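You operate a simulated robot arm through the tools that you are given. There is no shell and no other tool.

Carry out the task below with a simulated robot arm. There is one attempt and no reset: what you move stays moved.

JOB
Top the hopper up to MAX from the pail that the job card names.
Fine: its lid goes on the lid rest; the other pails stay shut; leave the pump in the pail, clip open, lever up.

It is judged by the outcome, as a careful person would: the job done as asked, and still so three seconds after it is handed in. It fails if anything else is knocked over, pushed out of place, dropped, spilled or broken. Lids that push on must go on centred and level and be pressed home; caps that screw on are set level and turned clockwise until they are tight.

ROBOT AND FRAMES
A 7-joint arm with a fingered hand, fixed in place. Base frame: the origin is at the foot of the arm, x ahead of it, y to its left, z up. Readings come in cm, degrees, newtons and seconds.
With the tool pointing down near the work surface it reaches from about 10 to 72 cm from the base axis. Its first joint turns from -166.0 to 166.0 degrees. Payload 4.9 kg.
Tool frame: the origin (TCP) lies between the finger pads and is the grasp point; the fingertips stand 3.2 cm ahead of it; z points along the fingers, y is the line along which they close. The gripper opens to 19.2 cm. The gripper's body begins 8.9 cm behind the TCP. The gripper is a hand of 3 fingers: y runs from the thumb to the fingers, the wrist lies at [0, 0, -26.7] in the tool frame.
Orientation is told as [roll, pitch, yaw] about the base's x, y, z axes, in that order, counted from this pose: with the fingers straight down and closing along the base's y, the tool's x points along the base's -x, its y along +y and its z along -z.

CONTROLS
- The arm moves only by the tool drive_tool. Its argument "rows" is one flat list of numbers, 6 for each row, row after row: the shift along the base's x, y, z in cm, then the turn, a rotation vector about the base's x, y, z in degrees. In form: [dx, dy, dz, ax, ay, az, dx, dy, dz, ax, ay, az, ...]. A call has 1 to 20 rows; each row shifts and turns the commanded pose from where the row before left it. Each row takes 0.2 s and may step no farther than 5 cm and 8.6 degrees from the row before; otherwise, the whole call is refused. Where a pose cannot be reached the arm comes as near as it can. A force on the tool above 50 N (or 10 N above the force at the start of the call, whichever is more), or a blocked arm, ends the call early, and 0.2 s more pass. In this call time passes only in rows, and 0.2 s behind the last. It gives the time, the measured TCP pose, the force on the tool (base axes), the opening and the grip force at its end, in the units of the frame above (readings bear some noise), with the torque about the TCP (base axes, N m) and any sound that the robot's microphone picked up, and new pictures: "pictures" is both (left out), scene, wrist or none.
- Cameras (640 x 400 px; columns grow to the right, rows downward): "scene" is fixed at [5, -64.89, 161.2]; the picture's right is [0.89, -0.46, 0.00], its down [-0.28, -0.54, -0.79] and it looks along [0.36, 0.71, -0.61] (base axes); focal length 286 px, centre (320, 200). "wrist" rides on the gripper at [8, -4.6, -11.3] in the tool frame; the picture's right is [0.50, 0.87, 0.00], its down [-0.67, 0.39, -0.63] and it looks along [-0.55, 0.32, 0.78] (tool axes); focal length 226 px, centre (320, 200). There is no depth. A picture from a camera that has moved, and an enlarged one, comes with that camera's place and axes in the base frame and with its lens. The place of the scene camera against the robot may be out by one fixed shift of up to 1.2 cm in any direction.
- move_fingers(finger1, finger2, thumb_bend): sets how far each is bent, from 0 (flat) to 100 (curled in); at 30 the hand is open as for a grip, at 70 the pads meet at the TCP. One left out holds its place. A second passes; each finger stops where it meets its share of the squeeze, and holds until it gets a number again. It is the only way to open and close the hand. It gives what a move gives, with no picture; readings hold the bend of each and the force on the fingers (four entries, about 0 where the hand has none), thumb and palm.
- close_up(camera, box): a new picture of the part [left, top, right, bottom] of that camera's present view, enlarged. It takes no simulated time.
- job_done(): hands the job in; it is judged then, once.

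Places have to be worked out from the pictures, the camera data and where the tool is seen. Open the gripper and draw the arm clear of the work before you hand the job in, unless the task says otherwise.

The tools are called after "Request:" by a JSON object that holds its "api" and its "payload". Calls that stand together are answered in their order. drive_tool: Moves the arm, as the interface text tells. Its arguments: {"type":"object","properties":{"rows":{"type":"array","items":{"type":"number"}},"pictures":{"type":"string","enum":["both","scene","wrist","none"]}},"required":["rows"]} The other tools are called the same way: move_fingers (finger1, finger2, thumb_bend) moves the fingers one by one; close_up (camera, box) takes an enlarged picture of a part of a camera's view; job_done () hands the job in.

At the start:

```text
clock: 0.0
tcp_pos: [32.18, 33.29, 133.96]
tcp_rot: [0.1, -0.1, -0.2]
wrist_force: [0.1, 0.1, 0.7]
moment: [0.03, 0.0, 0.01]
gripper_width: 19.18
grip_force: 0.1
shape: jaw
bend: [30.0, 30.0, 30.0]
finger forces: [0.0, 0.0, 0.0, 0.0, 0.0, 0.0]
```

scene: 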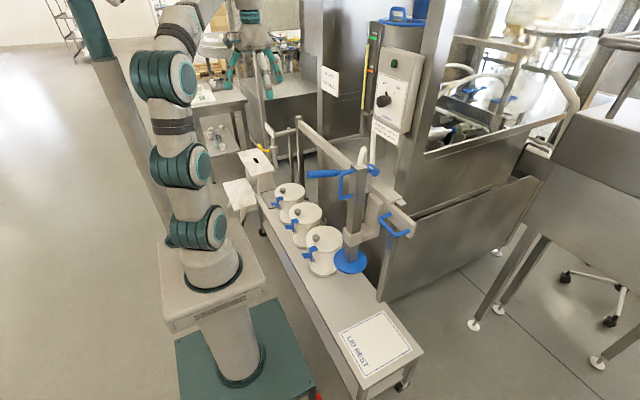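
wrist: 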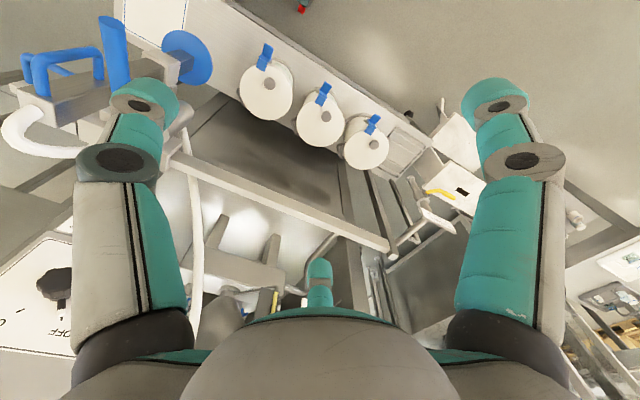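

I'll start by looking closely at the scene: the job card, the pails, the pump, the control panel and the hopper.

Request:
{"api": "close_up", "payload": {"camera": "scene", "box": [220, 140, 440, 280]}}

Request:
{"api": "close_up", "payload": {"camera": "scene", "box": [310, 0, 440, 150]}}

Request:
{"api": "close_up", "payload": {"camera": "scene", "box": [220, 140, 300, 200]}}

Request:
{"api": "close_up", "payload": {"camera": "scene", "box": [300, 50, 440, 140]}}

Request:
{"api": "close_up", "payload": {"camera": "scene", "box": [190, 0, 350, 100]}}

Request:
{"api": "close_up", "payload": {"camera": "wrist", "box": [220, 20, 500, 200]}}

```text
2.86 times, centred on (330, 210) of scene
camera zoom: at [5.0, -64.89, 161.2], right [0.89, -0.46, 0.0], down [-0.28, -0.54, -0.79], along [0.36, 0.71, -0.61], focal length 817 px, centre (291, 171)
```

zoom: 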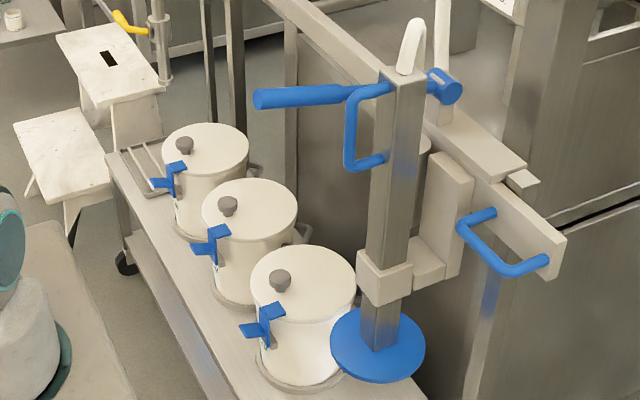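

```text
2.67 times, centred on (375, 75) of scene
camera zoom: at [5.0, -64.89, 161.2], right [0.89, -0.46, 0.0], down [-0.28, -0.54, -0.79], along [0.36, 0.71, -0.61], focal length 762 px, centre (173, 533)
```

zoom: 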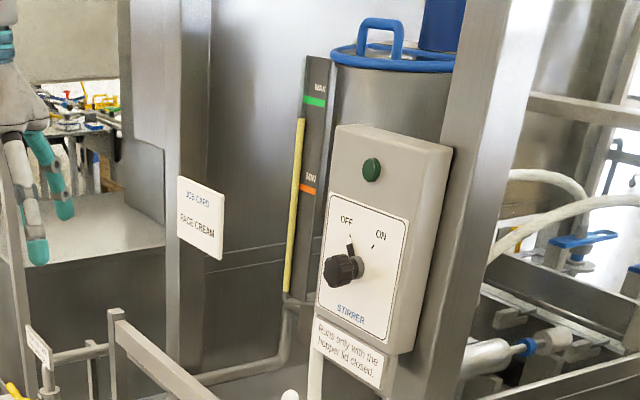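

```text
6.67 times, centred on (260, 170) of scene
camera zoom: at [5.0, -64.89, 161.2], right [0.89, -0.46, 0.0], down [-0.28, -0.54, -0.79], along [0.36, 0.71, -0.61], focal length 1906 px, centre (720, 400)
```

zoom: 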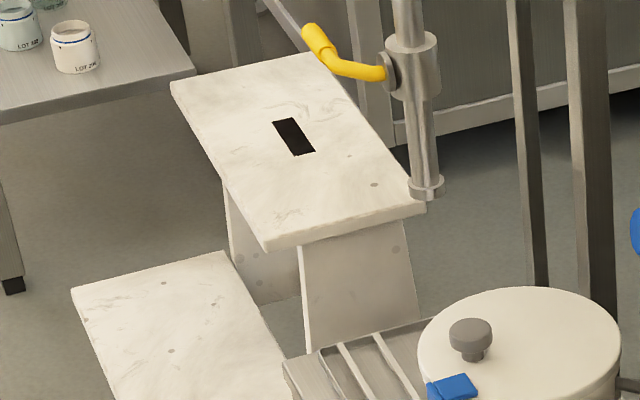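

```text
4.44 times, centred on (370, 95) of scene
camera zoom: at [5.0, -64.89, 161.2], right [0.89, -0.46, 0.0], down [-0.28, -0.54, -0.79], along [0.36, 0.71, -0.61], focal length 1271 px, centre (98, 667)
```

zoom: 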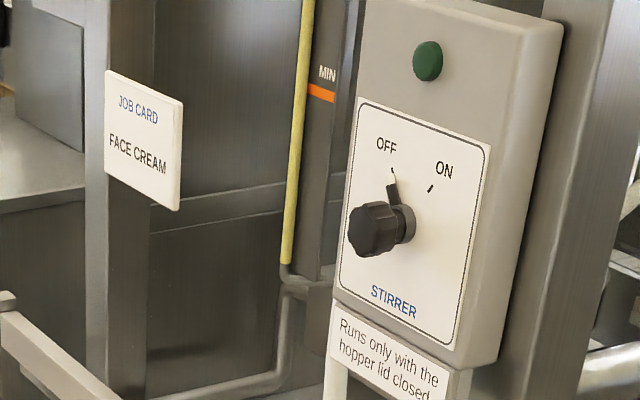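

```text
4.00 times, centred on (270, 50) of scene
camera zoom: at [5.0, -64.89, 161.2], right [0.89, -0.46, 0.0], down [-0.28, -0.54, -0.79], along [0.36, 0.71, -0.61], focal length 1144 px, centre (520, 800)
```

zoom: 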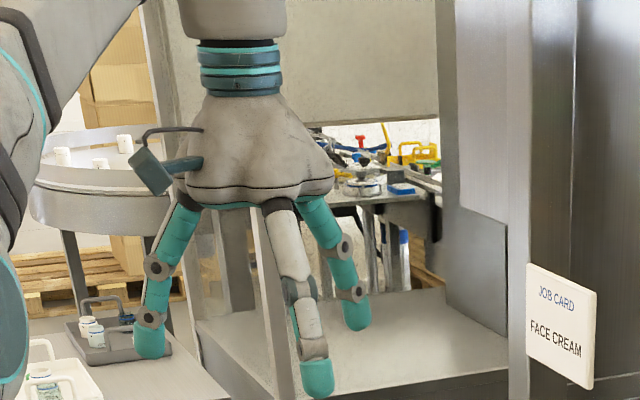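

```text
2.22 times, centred on (360, 110) of wrist
camera zoom: at [24.36, 28.66, 145.21], right [-0.5, 0.87, 0.0], down [0.67, 0.39, 0.63], along [0.55, 0.32, -0.77], focal length 502 px, centre (231, 400)
```

zoom: 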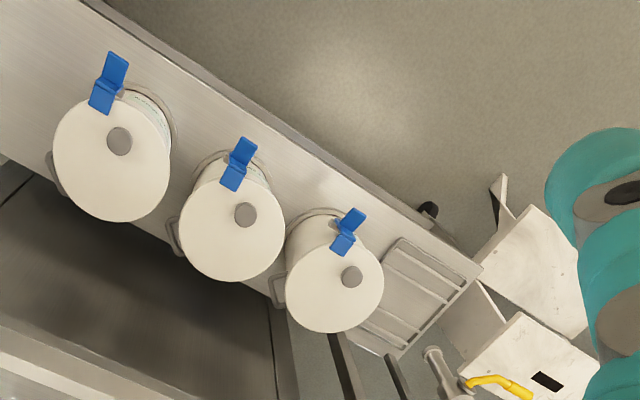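

The job card says FACE CREAM. Next I need to read the labels on the pails and look at the pump.

Request:
{"api": "close_up", "payload": {"camera": "scene", "box": [265, 175, 345, 225]}}

Request:
{"api": "close_up", "payload": {"camera": "scene", "box": [275, 220, 375, 282]}}

Request:
{"api": "close_up", "payload": {"camera": "scene", "box": [300, 150, 420, 225]}}

Request:
{"api": "close_up", "payload": {"camera": "wrist", "box": [0, 0, 240, 150]}}

Request:
{"api": "close_up", "payload": {"camera": "wrist", "box": [230, 30, 400, 136]}}

Request:
{"api": "close_up", "payload": {"camera": "scene", "box": [320, 290, 450, 400]}}

```text
8.00 times, centred on (305, 200) of scene
camera zoom: at [5.0, -64.89, 161.2], right [0.89, -0.46, 0.0], down [-0.28, -0.54, -0.79], along [0.36, 0.71, -0.61], focal length 2288 px, centre (440, 200)
```

zoom: 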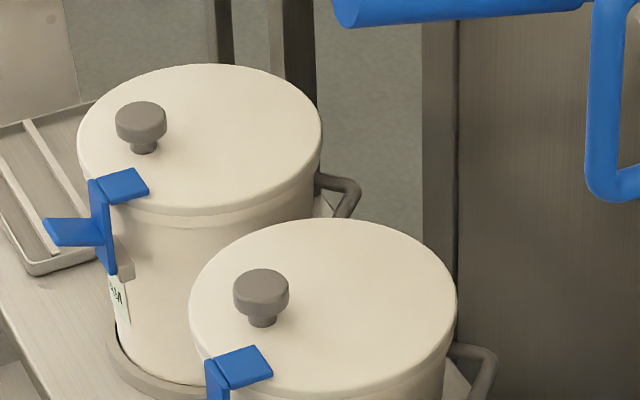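

```text
6.40 times, centred on (325, 251) of scene
camera zoom: at [5.0, -64.89, 161.2], right [0.89, -0.46, 0.0], down [-0.28, -0.54, -0.79], along [0.36, 0.71, -0.61], focal length 1830 px, centre (288, -126)
```

zoom: 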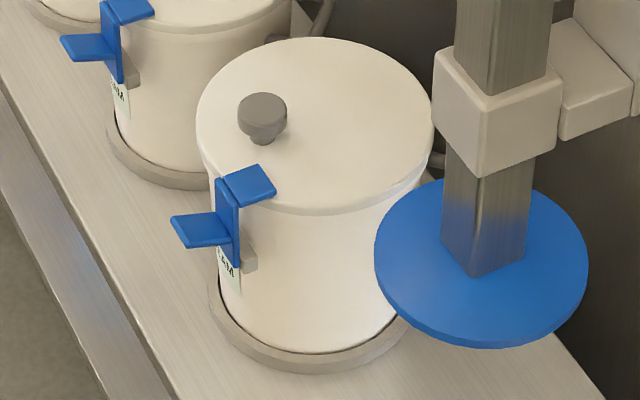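

```text
5.33 times, centred on (360, 188) of scene
camera zoom: at [5.0, -64.89, 161.2], right [0.89, -0.46, 0.0], down [-0.28, -0.54, -0.79], along [0.36, 0.71, -0.61], focal length 1525 px, centre (107, 267)
```

zoom: 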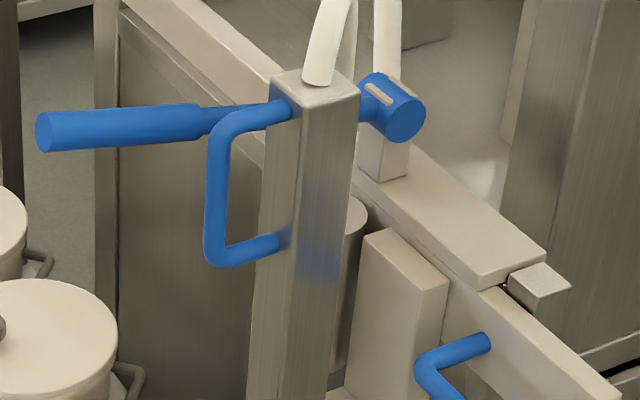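

```text
2.67 times, centred on (120, 75) of wrist
camera zoom: at [24.36, 28.66, 145.21], right [-0.5, 0.87, 0.0], down [0.67, 0.39, 0.63], along [0.55, 0.32, -0.77], focal length 603 px, centre (853, 533)
```

zoom: 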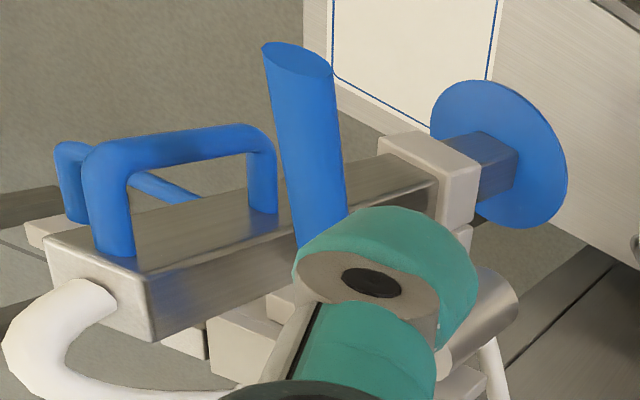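

```text
3.76 times, centred on (315, 83) of wrist
camera zoom: at [24.36, 28.66, 145.21], right [-0.5, 0.87, 0.0], down [0.67, 0.39, 0.63], along [0.55, 0.32, -0.77], focal length 851 px, centre (339, 640)
```

zoom: 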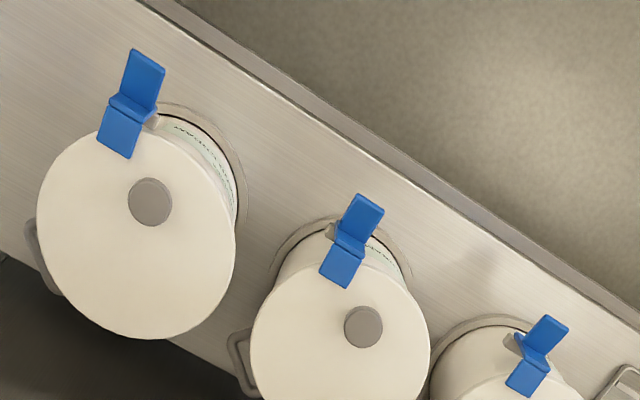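

```text
3.64 times, centred on (385, 345) of scene
camera zoom: at [5.0, -64.89, 161.2], right [0.89, -0.46, 0.0], down [-0.28, -0.54, -0.79], along [0.36, 0.71, -0.61], focal length 1040 px, centre (84, -327)
```

zoom: 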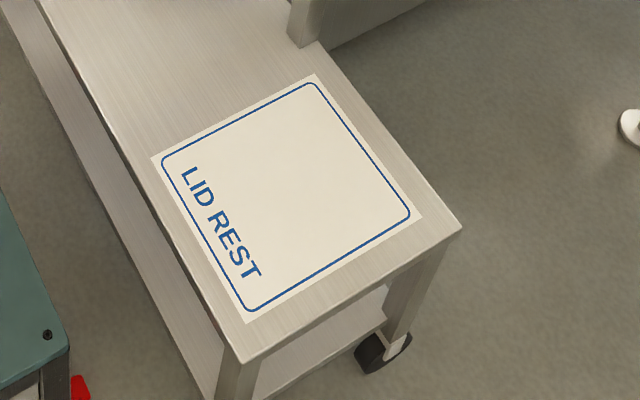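

Each pail label is only partly visible, so I'll zoom further into the labels, the gauge, the pump collar and the rail handle.

Request:
{"api": "close_up", "payload": {"camera": "wrist", "box": [260, 50, 300, 75]}}

Request:
{"api": "close_up", "payload": {"camera": "wrist", "box": [310, 75, 350, 100]}}

Request:
{"api": "close_up", "payload": {"camera": "scene", "box": [350, 10, 400, 130]}}

Request:
{"api": "close_up", "payload": {"camera": "scene", "box": [335, 190, 425, 280]}}

Request:
{"api": "close_up", "payload": {"camera": "scene", "box": [300, 240, 330, 275]}}

Request:
{"api": "close_up", "payload": {"camera": "scene", "box": [240, 100, 350, 170]}}

```text
16.00 times, centred on (280, 62) of wrist
camera zoom: at [24.36, 28.66, 145.21], right [-0.5, 0.87, 0.0], down [0.67, 0.39, 0.63], along [0.55, 0.32, -0.77], focal length 3617 px, centre (960, 2400)
```

zoom: 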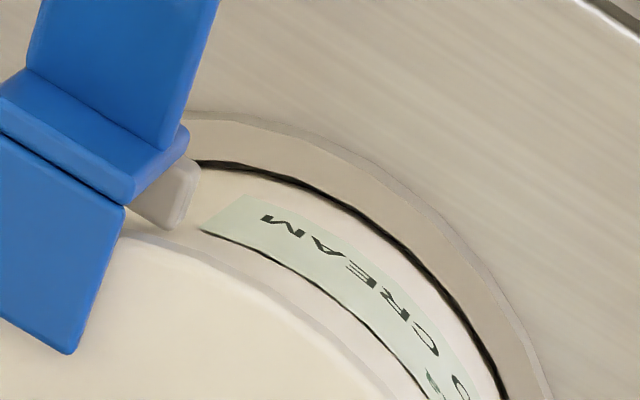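

```text
16.00 times, centred on (330, 88) of wrist
camera zoom: at [24.36, 28.66, 145.21], right [-0.5, 0.87, 0.0], down [0.67, 0.39, 0.63], along [0.55, 0.32, -0.77], focal length 3617 px, centre (160, 2000)
```

zoom: 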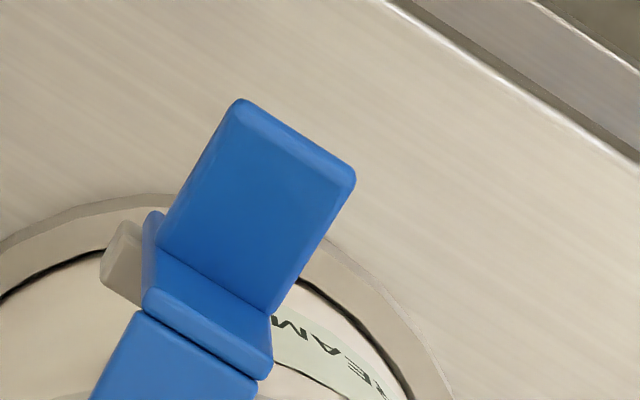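

```text
3.33 times, centred on (375, 70) of scene
camera zoom: at [5.0, -64.89, 161.2], right [0.89, -0.46, 0.0], down [-0.28, -0.54, -0.79], along [0.36, 0.71, -0.61], focal length 953 px, centre (137, 633)
```

zoom: 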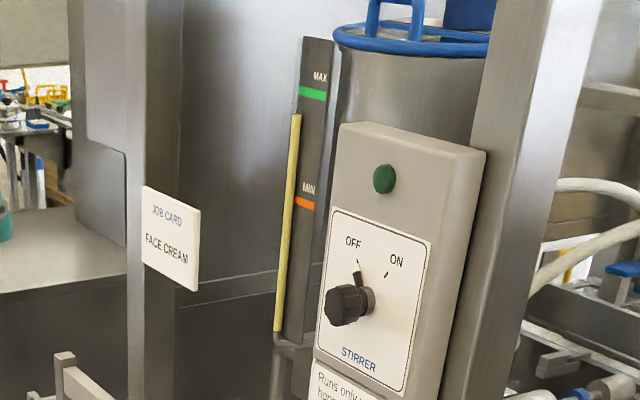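

```text
4.44 times, centred on (380, 235) of scene
camera zoom: at [5.0, -64.89, 161.2], right [0.89, -0.46, 0.0], down [-0.28, -0.54, -0.79], along [0.36, 0.71, -0.61], focal length 1271 px, centre (53, 44)
```

zoom: 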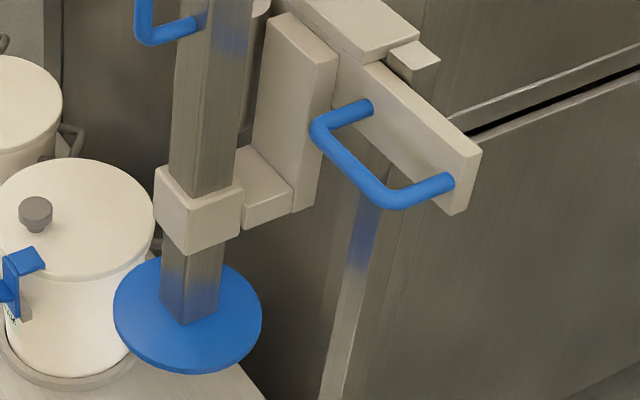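

```text
11.43 times, centred on (315, 258) of scene
camera zoom: at [5.0, -64.89, 161.2], right [0.89, -0.46, 0.0], down [-0.28, -0.54, -0.79], along [0.36, 0.71, -0.61], focal length 3268 px, centre (377, -457)
```

zoom: 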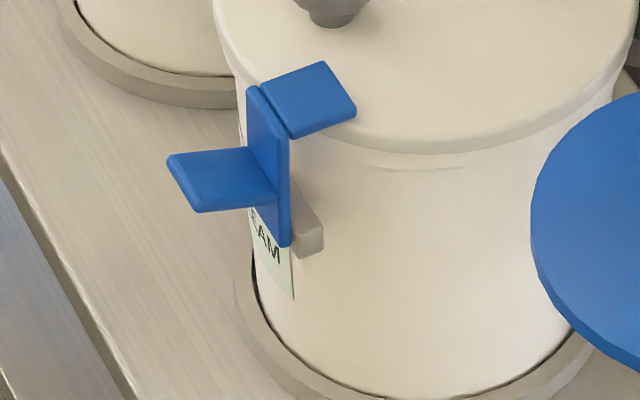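

```text
5.71 times, centred on (295, 135) of scene
camera zoom: at [5.0, -64.89, 161.2], right [0.89, -0.46, 0.0], down [-0.28, -0.54, -0.79], along [0.36, 0.71, -0.61], focal length 1634 px, centre (463, 571)
```

zoom: 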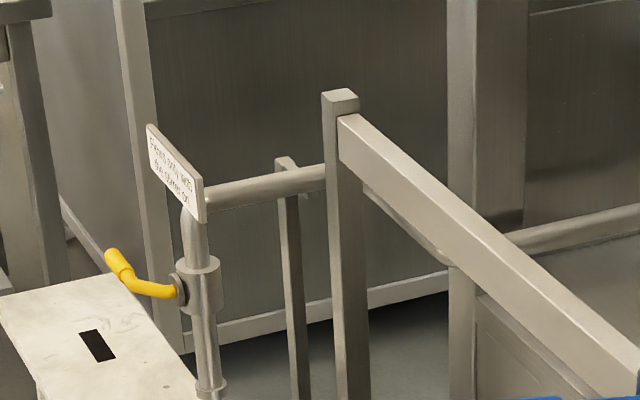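

There's a small sign by the yellow valve. I'll read it, along with the gauge.

Request:
{"api": "close_up", "payload": {"camera": "scene", "box": [262, 118, 280, 142]}}

Request:
{"api": "close_up", "payload": {"camera": "scene", "box": [355, 15, 385, 55]}}

Request:
{"api": "close_up", "payload": {"camera": "scene", "box": [365, 110, 405, 150]}}

Request:
{"api": "close_up", "payload": {"camera": "scene", "box": [345, 0, 445, 50]}}

Request:
{"api": "close_up", "payload": {"camera": "wrist", "box": [180, 140, 460, 310]}}

Request:
{"api": "close_up", "payload": {"camera": "wrist", "box": [360, 100, 480, 220]}}

```text
16.00 times, centred on (271, 130) of scene
camera zoom: at [5.0, -64.89, 161.2], right [0.89, -0.46, 0.0], down [-0.28, -0.54, -0.79], along [0.36, 0.71, -0.61], focal length 4575 px, centre (1104, 1320)
```

zoom: 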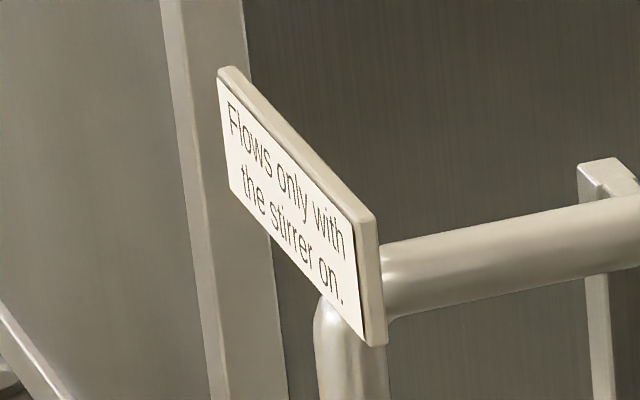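

```text
10.00 times, centred on (370, 35) of scene
camera zoom: at [5.0, -64.89, 161.2], right [0.89, -0.46, 0.0], down [-0.28, -0.54, -0.79], along [0.36, 0.71, -0.61], focal length 2859 px, centre (-180, 1850)
```

zoom: 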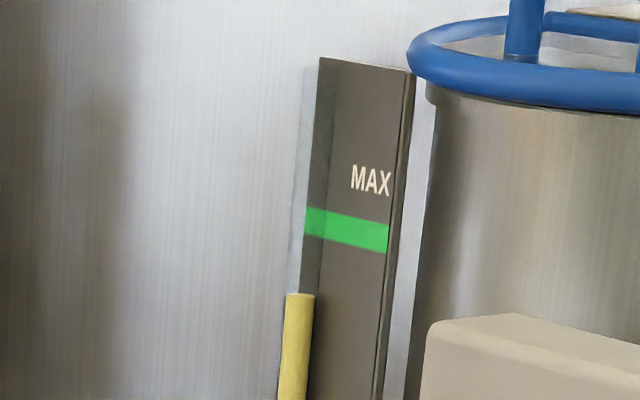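

```text
10.00 times, centred on (385, 130) of scene
camera zoom: at [5.0, -64.89, 161.2], right [0.89, -0.46, 0.0], down [-0.28, -0.54, -0.79], along [0.36, 0.71, -0.61], focal length 2859 px, centre (-330, 900)
```

zoom: 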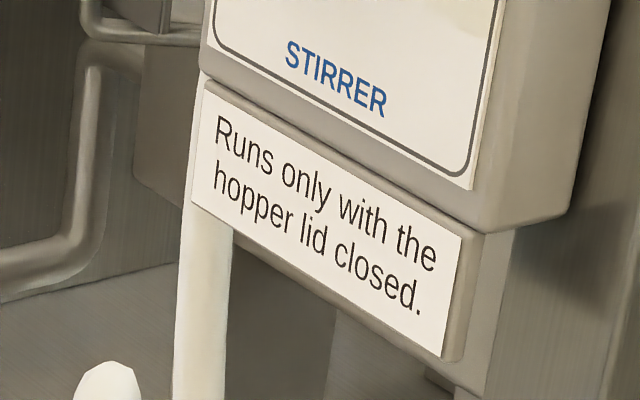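

```text
6.40 times, centred on (395, 25) of scene
camera zoom: at [5.0, -64.89, 161.2], right [0.89, -0.46, 0.0], down [-0.28, -0.54, -0.79], along [0.36, 0.71, -0.61], focal length 1830 px, centre (-160, 1320)
```

zoom: 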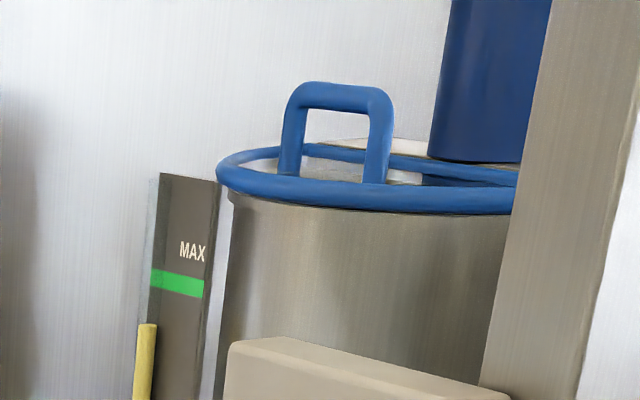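

```text
2.29 times, centred on (320, 225) of wrist
camera zoom: at [24.36, 28.66, 145.21], right [-0.5, 0.87, 0.0], down [0.67, 0.39, 0.63], along [0.55, 0.32, -0.77], focal length 517 px, centre (320, 143)
```

zoom: 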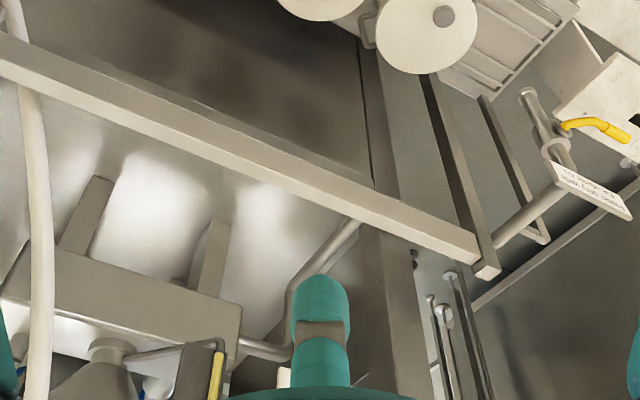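

```text
3.33 times, centred on (420, 160) of wrist
camera zoom: at [24.36, 28.66, 145.21], right [-0.5, 0.87, 0.0], down [0.67, 0.39, 0.63], along [0.55, 0.32, -0.77], focal length 754 px, centre (-13, 333)
```

zoom: 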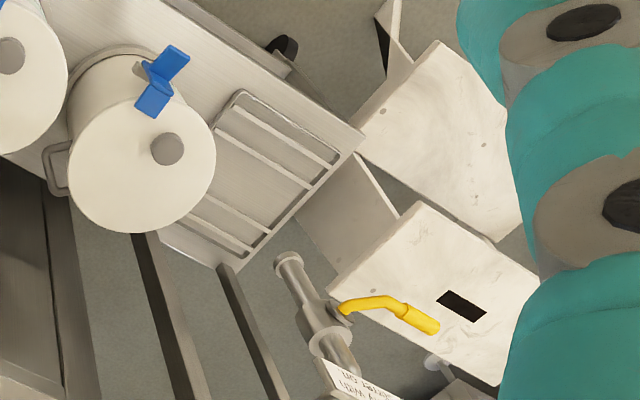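

Triangulating from both cameras gives these positions:
- **Knobs:** about (48, 23), (48, 45.5) and (48, 67), at z≈63.
- **Pump disc:** about (52, 0, 68.6), with the column top at z≈114.

The labels face the robot. I'll lower the hand on the robot side, clear of the pump lever, to read them.

Request:
{"api": "drive_tool", "payload": {"rows": [-1, -0.5, -4.5, 0, 0, 0, -1, -0.5, -4.5, 0, 0, 0, -1, -0.5, -4.5, 0, 0, 0, -1, -0.5, -4.5, 0, 0, 0, -1, -0.5, -4.5, 0, 0, 0, -1, -0.5, -4.5, 0, 0, 0, -1, -0.5, -4.5, 0, 0, 0, -1, -0.5, -4.5, 0, 0, 0]}}

```text
clock: 1.8
tcp_pos: [24.44, 29.43, 98.41]
tcp_rot: [0.1, -0.2, -0.2]
wrist_force: [1.3, -0.1, 0.1]
moment: [-0.01, 0.02, -0.01]
gripper_width: 19.19
grip_force: 0.1
shape: jaw
bend: [30.0, 30.0, 30.0]
finger forces: [0.0, 0.1, 0.0, 0.0, 0.0, 0.1]
camera wrist: at [16.48, 24.74, 109.67], right [-0.5, 0.87, 0.0], down [0.67, 0.39, 0.63], along [0.55, 0.32, -0.77], focal length 226 px, centre (320, 200)
```

scene: 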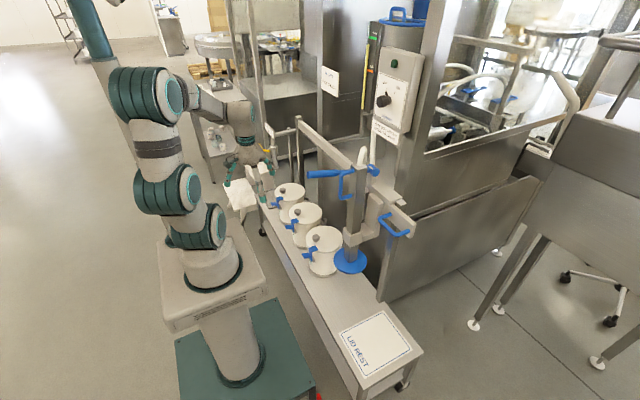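
wrist: 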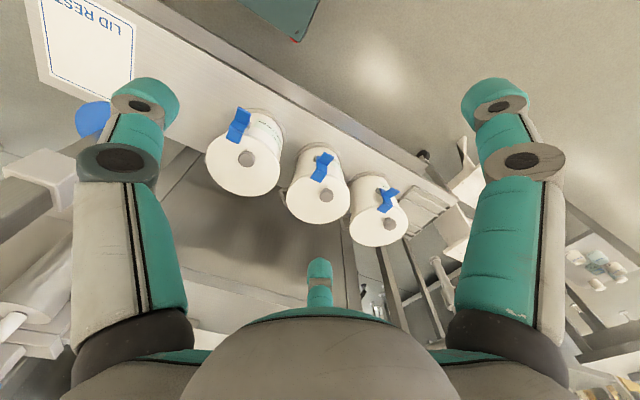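

The labels are now in view of the wrist camera. I'll zoom in on all three.

Request:
{"api": "close_up", "payload": {"camera": "wrist", "box": [240, 105, 296, 140]}}

Request:
{"api": "close_up", "payload": {"camera": "wrist", "box": [305, 140, 361, 175]}}

Request:
{"api": "close_up", "payload": {"camera": "wrist", "box": [365, 170, 421, 205]}}

Request:
{"api": "close_up", "payload": {"camera": "wrist", "box": [0, 80, 180, 360]}}

```text
11.43 times, centred on (268, 122) of wrist
camera zoom: at [16.48, 24.74, 109.67], right [-0.5, 0.87, 0.0], down [0.67, 0.39, 0.63], along [0.55, 0.32, -0.77], focal length 2584 px, centre (914, 1086)
```

zoom: 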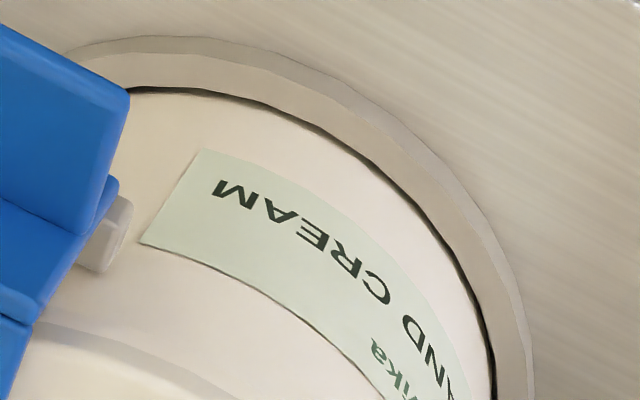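

```text
11.43 times, centred on (333, 158) of wrist
camera zoom: at [16.48, 24.74, 109.67], right [-0.5, 0.87, 0.0], down [0.67, 0.39, 0.63], along [0.55, 0.32, -0.77], focal length 2584 px, centre (171, 686)
```

zoom: 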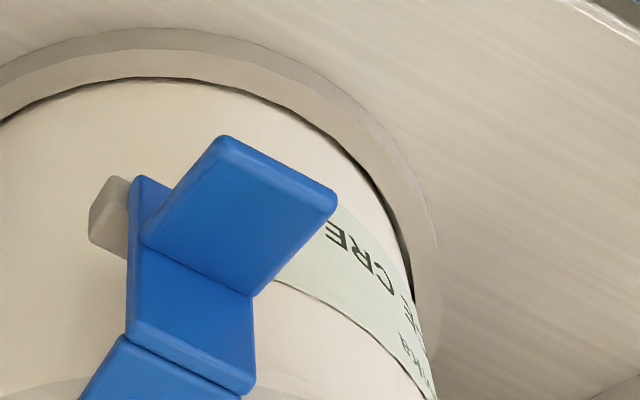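

```text
11.43 times, centred on (393, 188) of wrist
camera zoom: at [16.48, 24.74, 109.67], right [-0.5, 0.87, 0.0], down [0.67, 0.39, 0.63], along [0.55, 0.32, -0.77], focal length 2584 px, centre (-514, 343)
```

zoom: 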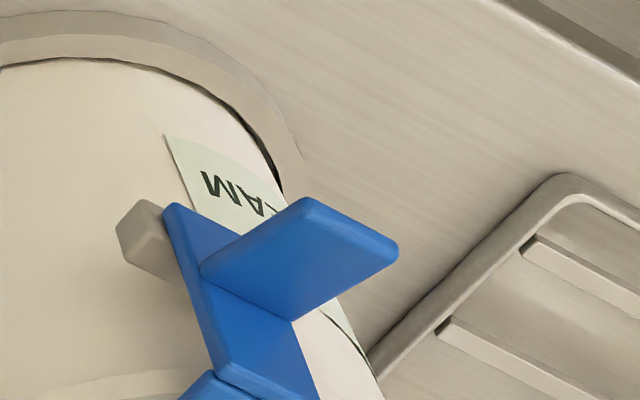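

```text
1.43 times, centred on (90, 220) of wrist
camera zoom: at [16.48, 24.74, 109.67], right [-0.5, 0.87, 0.0], down [0.67, 0.39, 0.63], along [0.55, 0.32, -0.77], focal length 323 px, centre (649, 171)
```

zoom: 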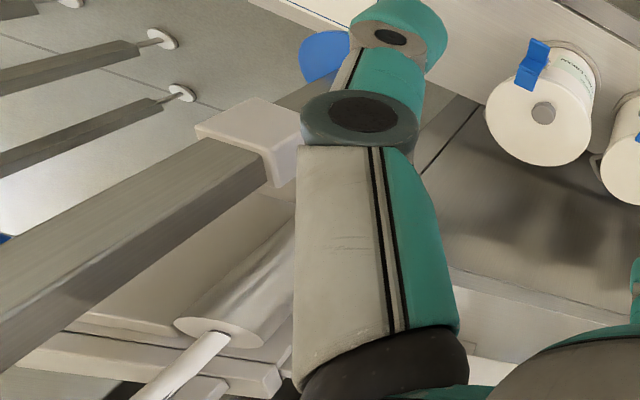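

The near pail is HAND CREAM, and the middle one appears to read "..E CREAM". I'll move along +y to confirm.

Request:
{"api": "drive_tool", "payload": {"rows": [-1, 4.5, -1, 0, 0, 0, -1, 4.5, -1, 0, 0, 0, -1, 4.5, -1, 0, 0, 0, -1, 4.5, -1, 0, 0, 0, 0, 4.5, 0, 0, 0, 0], "pictures": "wrist"}}

```text
clock: 3.0
tcp_pos: [20.05, 51.7, 93.9]
tcp_rot: [0.0, -0.1, 0.0]
wrist_force: [0.2, 1.2, 0.0]
moment: [-0.06, 0.03, -0.01]
gripper_width: 19.19
grip_force: 0.2
shape: jaw
bend: [30.0, 30.0, 30.0]
finger forces: [0.1, 0.0, 0.0, 0.0, 0.0, 0.1]
camera wrist: at [12.17, 47.07, 105.2], right [-0.5, 0.87, 0.0], down [0.67, 0.39, 0.63], along [0.55, 0.32, -0.77], focal length 226 px, centre (320, 200)
```

wrist: 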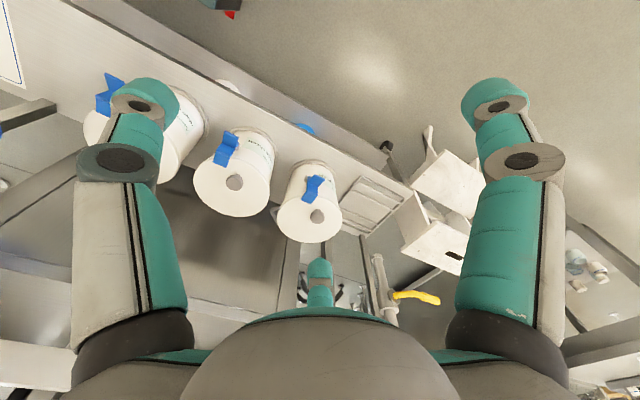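

Zooming in on the middle and far labels from here.

Request:
{"api": "close_up", "payload": {"camera": "wrist", "box": [225, 120, 289, 160]}}

Request:
{"api": "close_up", "payload": {"camera": "wrist", "box": [295, 155, 351, 190]}}

Request:
{"api": "close_up", "payload": {"camera": "wrist", "box": [180, 100, 360, 220]}}

```text
10.00 times, centred on (257, 140) of wrist
camera zoom: at [12.17, 47.07, 105.2], right [-0.5, 0.87, 0.0], down [0.67, 0.39, 0.63], along [0.55, 0.32, -0.77], focal length 2261 px, centre (950, 800)
```

zoom: 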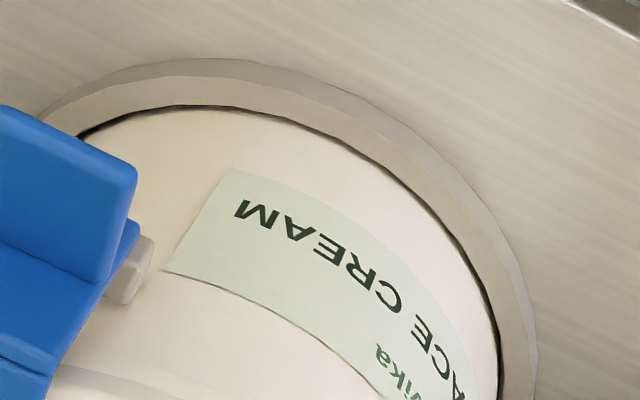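

```text
11.43 times, centred on (323, 172) of wrist
camera zoom: at [12.17, 47.07, 105.2], right [-0.5, 0.87, 0.0], down [0.67, 0.39, 0.63], along [0.55, 0.32, -0.77], focal length 2584 px, centre (286, 514)
```

zoom: 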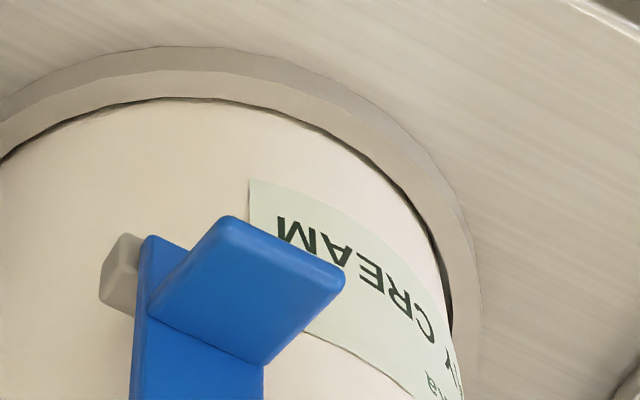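

```text
3.33 times, centred on (270, 160) of wrist
camera zoom: at [12.17, 47.07, 105.2], right [-0.5, 0.87, 0.0], down [0.67, 0.39, 0.63], along [0.55, 0.32, -0.77], focal length 754 px, centre (487, 333)
```

zoom: 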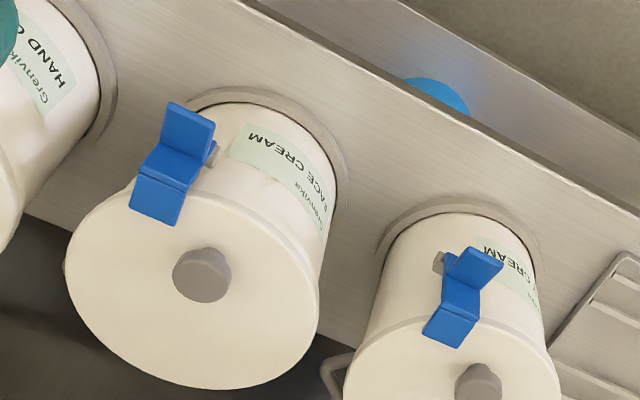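

The middle pail (y≈45) is FACE CREAM. I'll move closer to study its clip and the lid knob.

Request:
{"api": "drive_tool", "payload": {"rows": [2, -1, -4, 0, 0, 0, 2, -1, -4, 0, 0, 0, 2, -1, -4, 0, 0, 0, 2, -1, -4, 0, 0, 0, 2, 0, -3, 0, 0, 0]}}

Request:
{"api": "close_up", "payload": {"camera": "wrist", "box": [180, 80, 340, 180]}}

```text
clock: 4.2
tcp_pos: [30.26, 47.9, 75.2]
tcp_rot: [0.1, -0.1, -0.1]
wrist_force: [-0.1, 0.4, -0.3]
moment: [0.01, 0.03, 0.03]
gripper_width: 19.17
grip_force: 0.0
shape: jaw
bend: [30.0, 30.0, 30.0]
finger forces: [0.0, 0.0, 0.0, 0.0, 0.0, 0.1]
camera wrist: at [22.4, 43.27, 86.22], right [-0.5, 0.87, 0.0], down [0.67, 0.39, 0.63], along [0.55, 0.32, -0.77], focal length 226 px, centre (320, 200)
```

scene: 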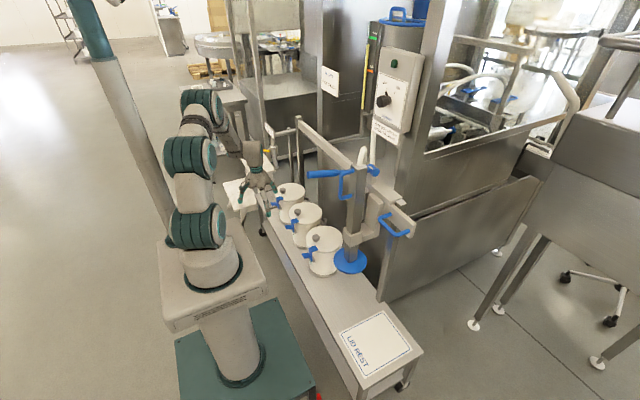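
wrist: 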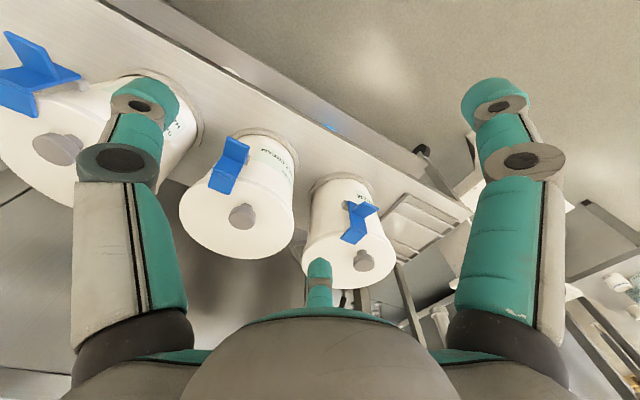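

```text
4.00 times, centred on (260, 130) of wrist
camera zoom: at [22.4, 43.27, 86.22], right [-0.5, 0.87, 0.0], down [0.67, 0.39, 0.63], along [0.55, 0.32, -0.77], focal length 904 px, centre (560, 480)
```

zoom: 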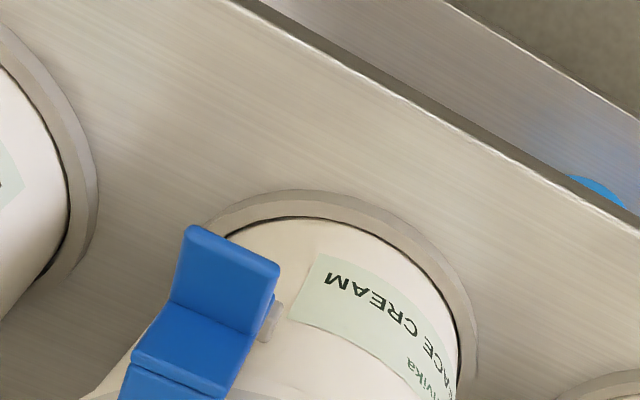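

Taking a close-up of this pail's clip in the scene view to triangulate its tab and pivot.

Request:
{"api": "close_up", "payload": {"camera": "scene", "box": [272, 200, 332, 240]}}

Request:
{"api": "close_up", "payload": {"camera": "wrist", "box": [170, 120, 314, 210]}}

Request:
{"api": "close_up", "payload": {"camera": "wrist", "box": [0, 20, 120, 170]}}

```text
10.00 times, centred on (302, 220) of scene
camera zoom: at [5.0, -64.89, 161.2], right [0.89, -0.46, 0.0], down [-0.28, -0.54, -0.79], along [0.36, 0.71, -0.61], focal length 2859 px, centre (500, 0)
```

zoom: 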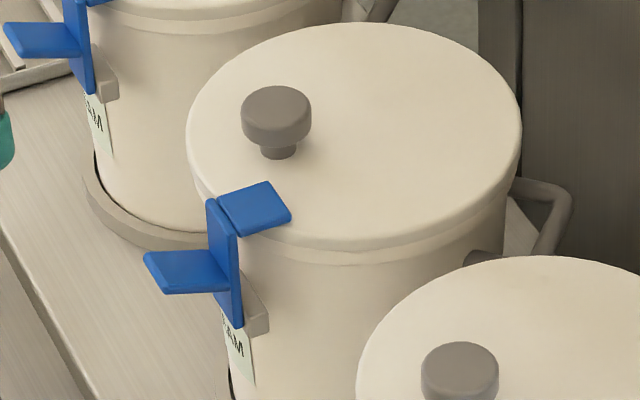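

```text
4.44 times, centred on (242, 165) of wrist
camera zoom: at [22.4, 43.27, 86.22], right [-0.5, 0.87, 0.0], down [0.67, 0.39, 0.63], along [0.55, 0.32, -0.77], focal length 1005 px, centre (667, 356)
```

zoom: 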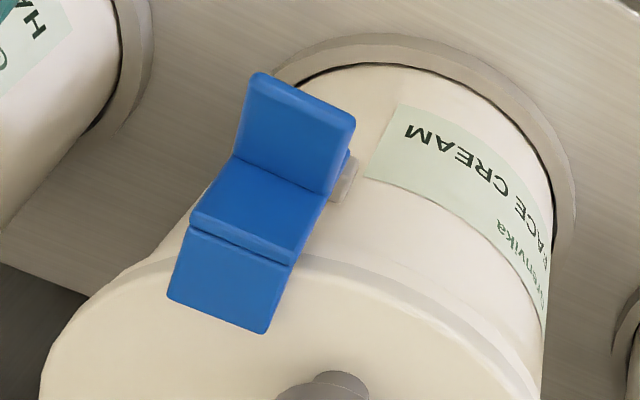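

```text
2.67 times, centred on (60, 95) of wrist
camera zoom: at [22.4, 43.27, 86.22], right [-0.5, 0.87, 0.0], down [0.67, 0.39, 0.63], along [0.55, 0.32, -0.77], focal length 603 px, centre (1013, 480)
```

zoom: 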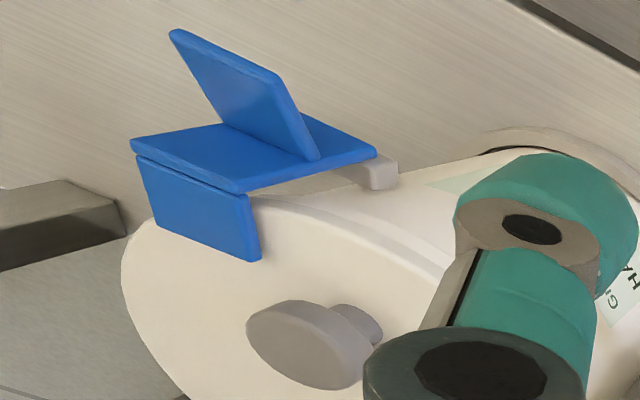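

The clip tab sits at about x 38.4–42, y 39.2–42.1, z≈59.4, and it pivots low on the pail. I'll close the fingers into a compact pusher and see how it looks.

Request:
{"api": "move_fingers", "payload": {"finger1": 70, "finger2": 70, "thumb_bend": 70}}

Request:
{"api": "drive_tool", "payload": {"rows": [-1, -1, 0, 0, -6, 0, 0, -1.5, 0, 0, -6, 0, 0, -1.5, 0, 0, -6, 0, 0, -1.5, 0, 0, -6, 0, 0, -1.5, 0, 0, 0, 0]}}

```text
clock: 5.2
tcp_pos: [30.32, 47.92, 74.9]
tcp_rot: [0.0, -0.1, 0.0]
wrist_force: [-0.1, -0.8, -0.2]
moment: [-0.03, -0.01, 0.04]
gripper_width: 0.37
grip_force: 0.0
shape: fingers
bend: [69.0, 69.0, 70.0]
finger forces: [0.1, 0.0, 0.0, 0.0, 0.0, 0.0]
```

```text
clock: 6.4
tcp_pos: [29.32, 40.74, 74.98]
tcp_rot: [0.1, -24.1, -0.1]
wrist_force: [0.6, -0.1, -0.1]
moment: [0.06, 0.01, -0.02]
gripper_width: 0.35
grip_force: 0.0
shape: fingers
bend: [70.0, 69.0, 70.0]
finger forces: [0.0, 0.0, 0.0, 0.1, 0.0, 0.1]
camera wrist: at [17.42, 36.12, 82.02], right [-0.46, 0.87, -0.2], down [0.35, 0.39, 0.85], along [0.82, 0.32, -0.48], focal length 226 px, centre (320, 200)
```

scene: 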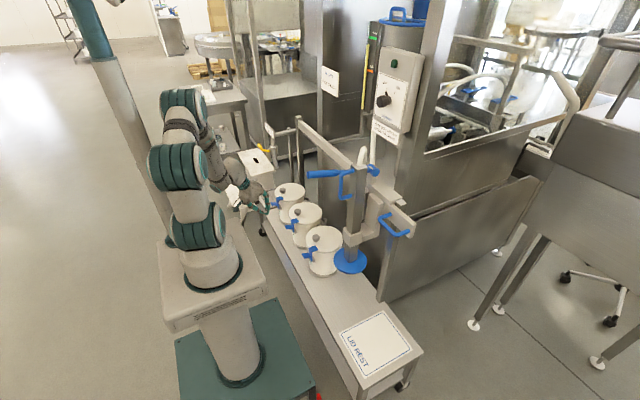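
wrist: 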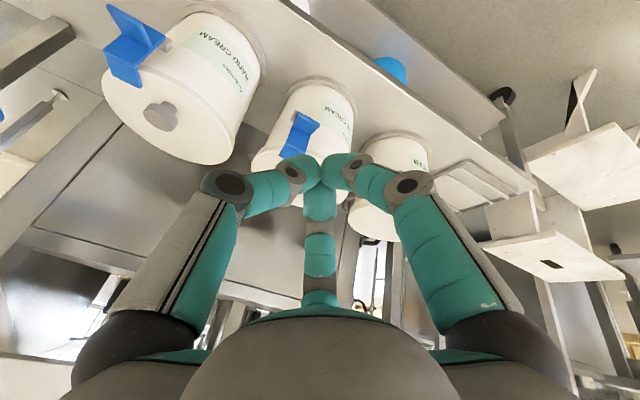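

The fist is formed and tilted. I'll bring it above the clip tab, then look before pressing.

Request:
{"api": "drive_tool", "payload": {"rows": [3, 0, 0, 0, 0, 0, 3, 0, -1, 0, 0, 0, 3, 0, -3, 0, 0, 0, 0, 0, -4, 0, 0, 0, 0, 0, -2, 0, 0, 0]}}

Request:
{"api": "close_up", "payload": {"camera": "wrist", "box": [200, 60, 440, 210]}}

Request:
{"api": "close_up", "payload": {"camera": "scene", "box": [232, 170, 328, 230]}}

```text
clock: 7.6
tcp_pos: [38.25, 40.95, 64.85]
tcp_rot: [0.2, -24.1, -0.1]
wrist_force: [-1.6, 0.0, -0.5]
moment: [0.02, 0.03, -0.02]
gripper_width: 0.32
grip_force: 0.0
shape: fingers
bend: [70.0, 69.0, 70.0]
finger forces: [0.1, 0.0, 0.1, 0.0, 0.0, 0.1]
camera wrist: at [26.48, 36.21, 71.87], right [-0.46, 0.87, -0.2], down [0.35, 0.39, 0.85], along [0.82, 0.32, -0.48], focal length 226 px, centre (320, 200)
```

scene: 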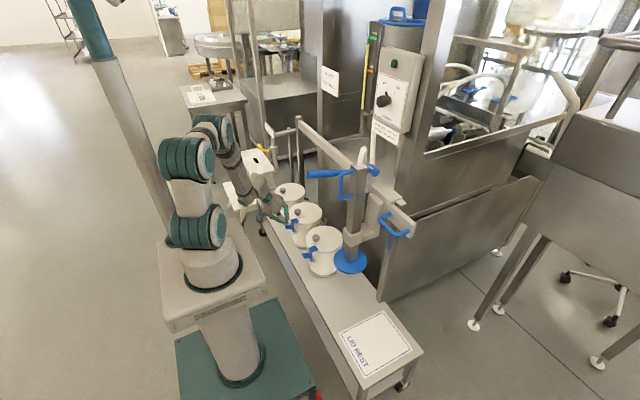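
wrist: 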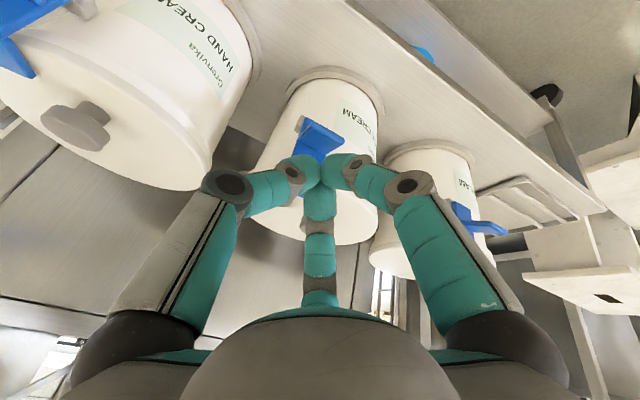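

```text
2.67 times, centred on (320, 135) of wrist
camera zoom: at [26.48, 36.21, 71.87], right [-0.46, 0.87, -0.2], down [0.35, 0.39, 0.85], along [0.82, 0.32, -0.48], focal length 603 px, centre (320, 373)
```

zoom: 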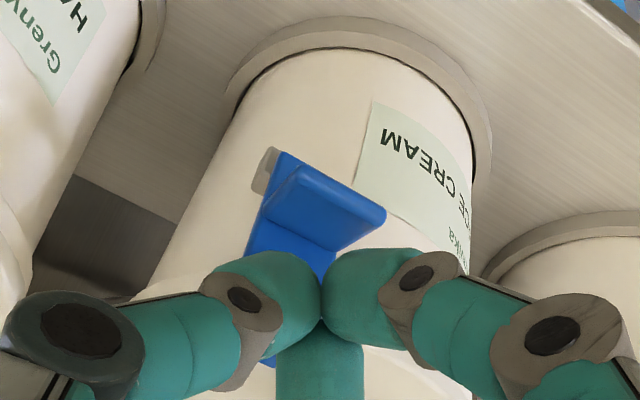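

```text
6.67 times, centred on (280, 200) of scene
camera zoom: at [5.0, -64.89, 161.2], right [0.89, -0.46, 0.0], down [-0.28, -0.54, -0.79], along [0.36, 0.71, -0.61], focal length 1906 px, centre (587, 200)
```

zoom: 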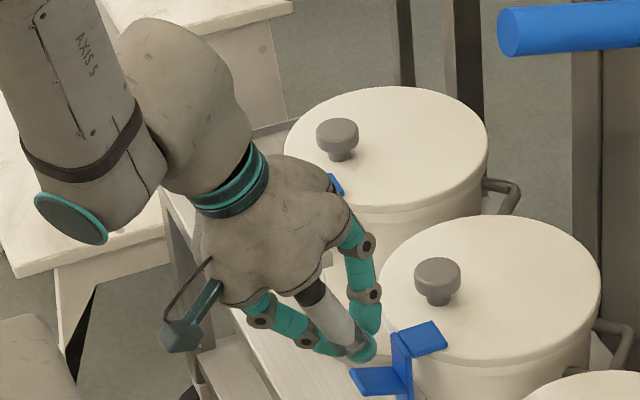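

With two wrist views, the tab's outer edge triangulates to x≈39.0, y 38.9–41.9, z≈58.2. I'll press down on it in small steps.

Request:
{"api": "drive_tool", "payload": {"rows": [0.4, -0.5, -1, 0, 0, 0, 0, 0, -1, 0, 0, 0, 0, 0, -1, 0, 0, 0, 0, 0, -1, 0, 0, 0, 0, 0, -0.7, 0, 0, 0], "pictures": "wrist"}}

Request:
{"api": "close_up", "payload": {"camera": "wrist", "box": [200, 60, 440, 210]}}

Request:
{"api": "close_up", "payload": {"camera": "scene", "box": [252, 190, 332, 240]}}

```text
clock: 8.7
tcp_pos: [39.03, 41.03, 61.49]
tcp_rot: [0.6, -24.7, -0.3]
wrist_force: [-10.0, -9.5, 24.9]
moment: [-0.3, -0.17, 0.02]
gripper_width: 0.07
grip_force: 32.9
shape: fingers
bend: [71.0, 71.0, 70.0]
finger forces: [27.5, 26.0, 0.0, 0.0, 11.7, 0.0]
stopped in row 5: the force on the tool passed its limit at 64 N (the readings are from after the stop); the commanded pose is now the measured one
camera wrist: at [27.15, 36.28, 68.31], right [-0.45, 0.87, -0.2], down [0.35, 0.38, 0.86], along [0.82, 0.32, -0.47], focal length 226 px, centre (320, 200)
```

wrist: 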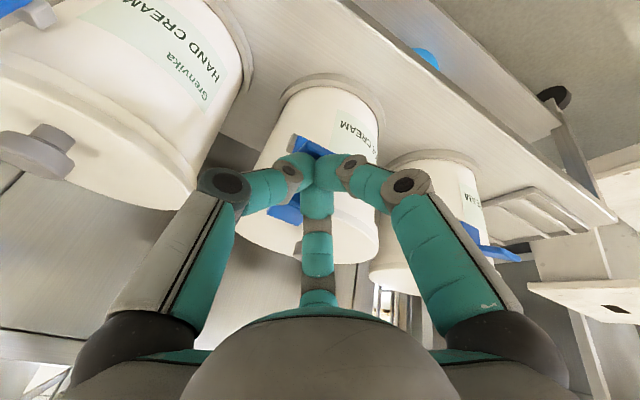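

```text
2.67 times, centred on (320, 135) of wrist
camera zoom: at [27.15, 36.28, 68.31], right [-0.45, 0.87, -0.2], down [0.35, 0.38, 0.86], along [0.82, 0.32, -0.47], focal length 603 px, centre (320, 373)
```

zoom: 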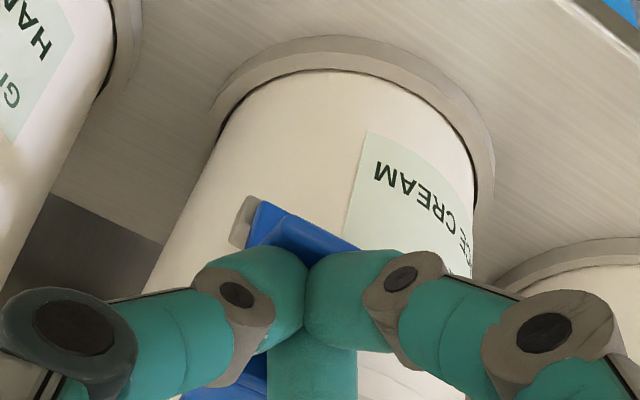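

```text
8.00 times, centred on (292, 215) of scene
camera zoom: at [5.0, -64.89, 161.2], right [0.89, -0.46, 0.0], down [-0.28, -0.54, -0.79], along [0.36, 0.71, -0.61], focal length 2288 px, centre (544, 80)
```

zoom: 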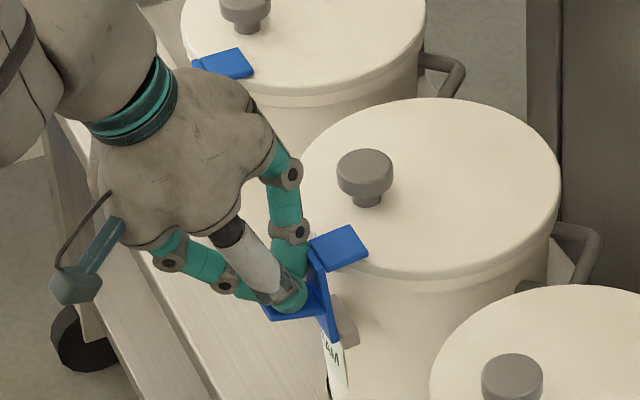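

The fist met the tab too close to its root and the force went over the limit without opening the clip. I'll back up, shift toward the tab's outer edge for leverage, and push again.

Request:
{"api": "drive_tool", "payload": {"rows": [-0.5, -0.3, 1.2, 0, 0, 0, -1.5, -0.3, 0, 0, 0, 0, 0, 0, -0.7, 0, 0, 0, 0, 0, -0.7, 0, 0, 0, -0.2, 0, -0.7, 0, 0, 0, -0.3, 0, -0.7, 0, 0, 0, -0.3, 0, -0.7, 0, 0, 0], "pictures": "wrist"}}

Request:
{"api": "close_up", "payload": {"camera": "wrist", "box": [200, 60, 440, 210]}}

Request:
{"api": "close_up", "payload": {"camera": "scene", "box": [252, 190, 332, 240]}}

```text
clock: 9.8
tcp_pos: [36.75, 40.7, 61.12]
tcp_rot: [0.8, -24.4, 0.0]
wrist_force: [-21.9, -6.1, 23.7]
moment: [-0.3, 0.15, -0.35]
gripper_width: 0.32
grip_force: 22.6
shape: fingers
bend: [70.0, 71.0, 70.0]
finger forces: [0.0, 18.4, 0.0, 0.0, 25.3, 0.0]
stopped in row 5: the force on the tool passed its limit at 60 N (the readings are from after the stop); the commanded pose is now the measured one
camera wrist: at [24.9, 35.82, 68.03], right [-0.46, 0.87, -0.2], down [0.35, 0.38, 0.86], along [0.82, 0.33, -0.47], focal length 226 px, centre (320, 200)
```

wrist: 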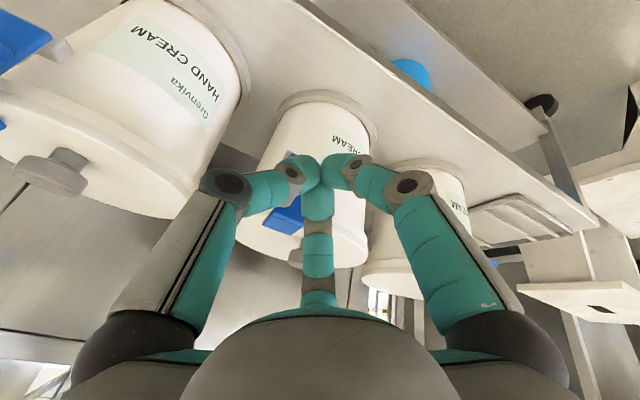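

```text
2.67 times, centred on (320, 135) of wrist
camera zoom: at [24.9, 35.82, 68.03], right [-0.46, 0.87, -0.2], down [0.35, 0.38, 0.86], along [0.82, 0.33, -0.47], focal length 603 px, centre (320, 373)
```

zoom: 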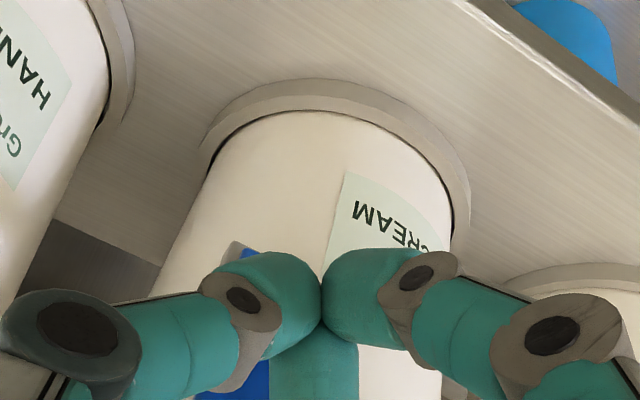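

```text
8.00 times, centred on (292, 215) of scene
camera zoom: at [5.0, -64.89, 161.2], right [0.89, -0.46, 0.0], down [-0.28, -0.54, -0.79], along [0.36, 0.71, -0.61], focal length 2288 px, centre (544, 80)
```

zoom: 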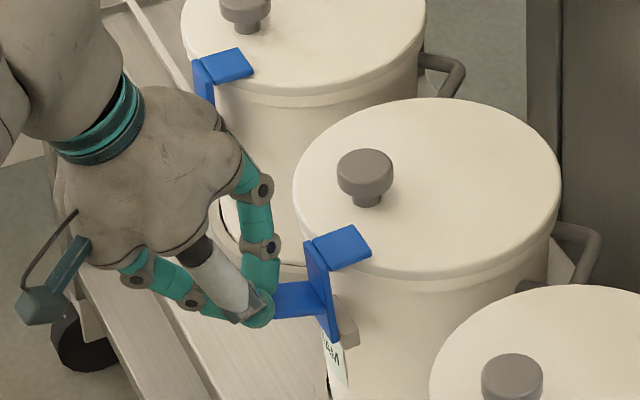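

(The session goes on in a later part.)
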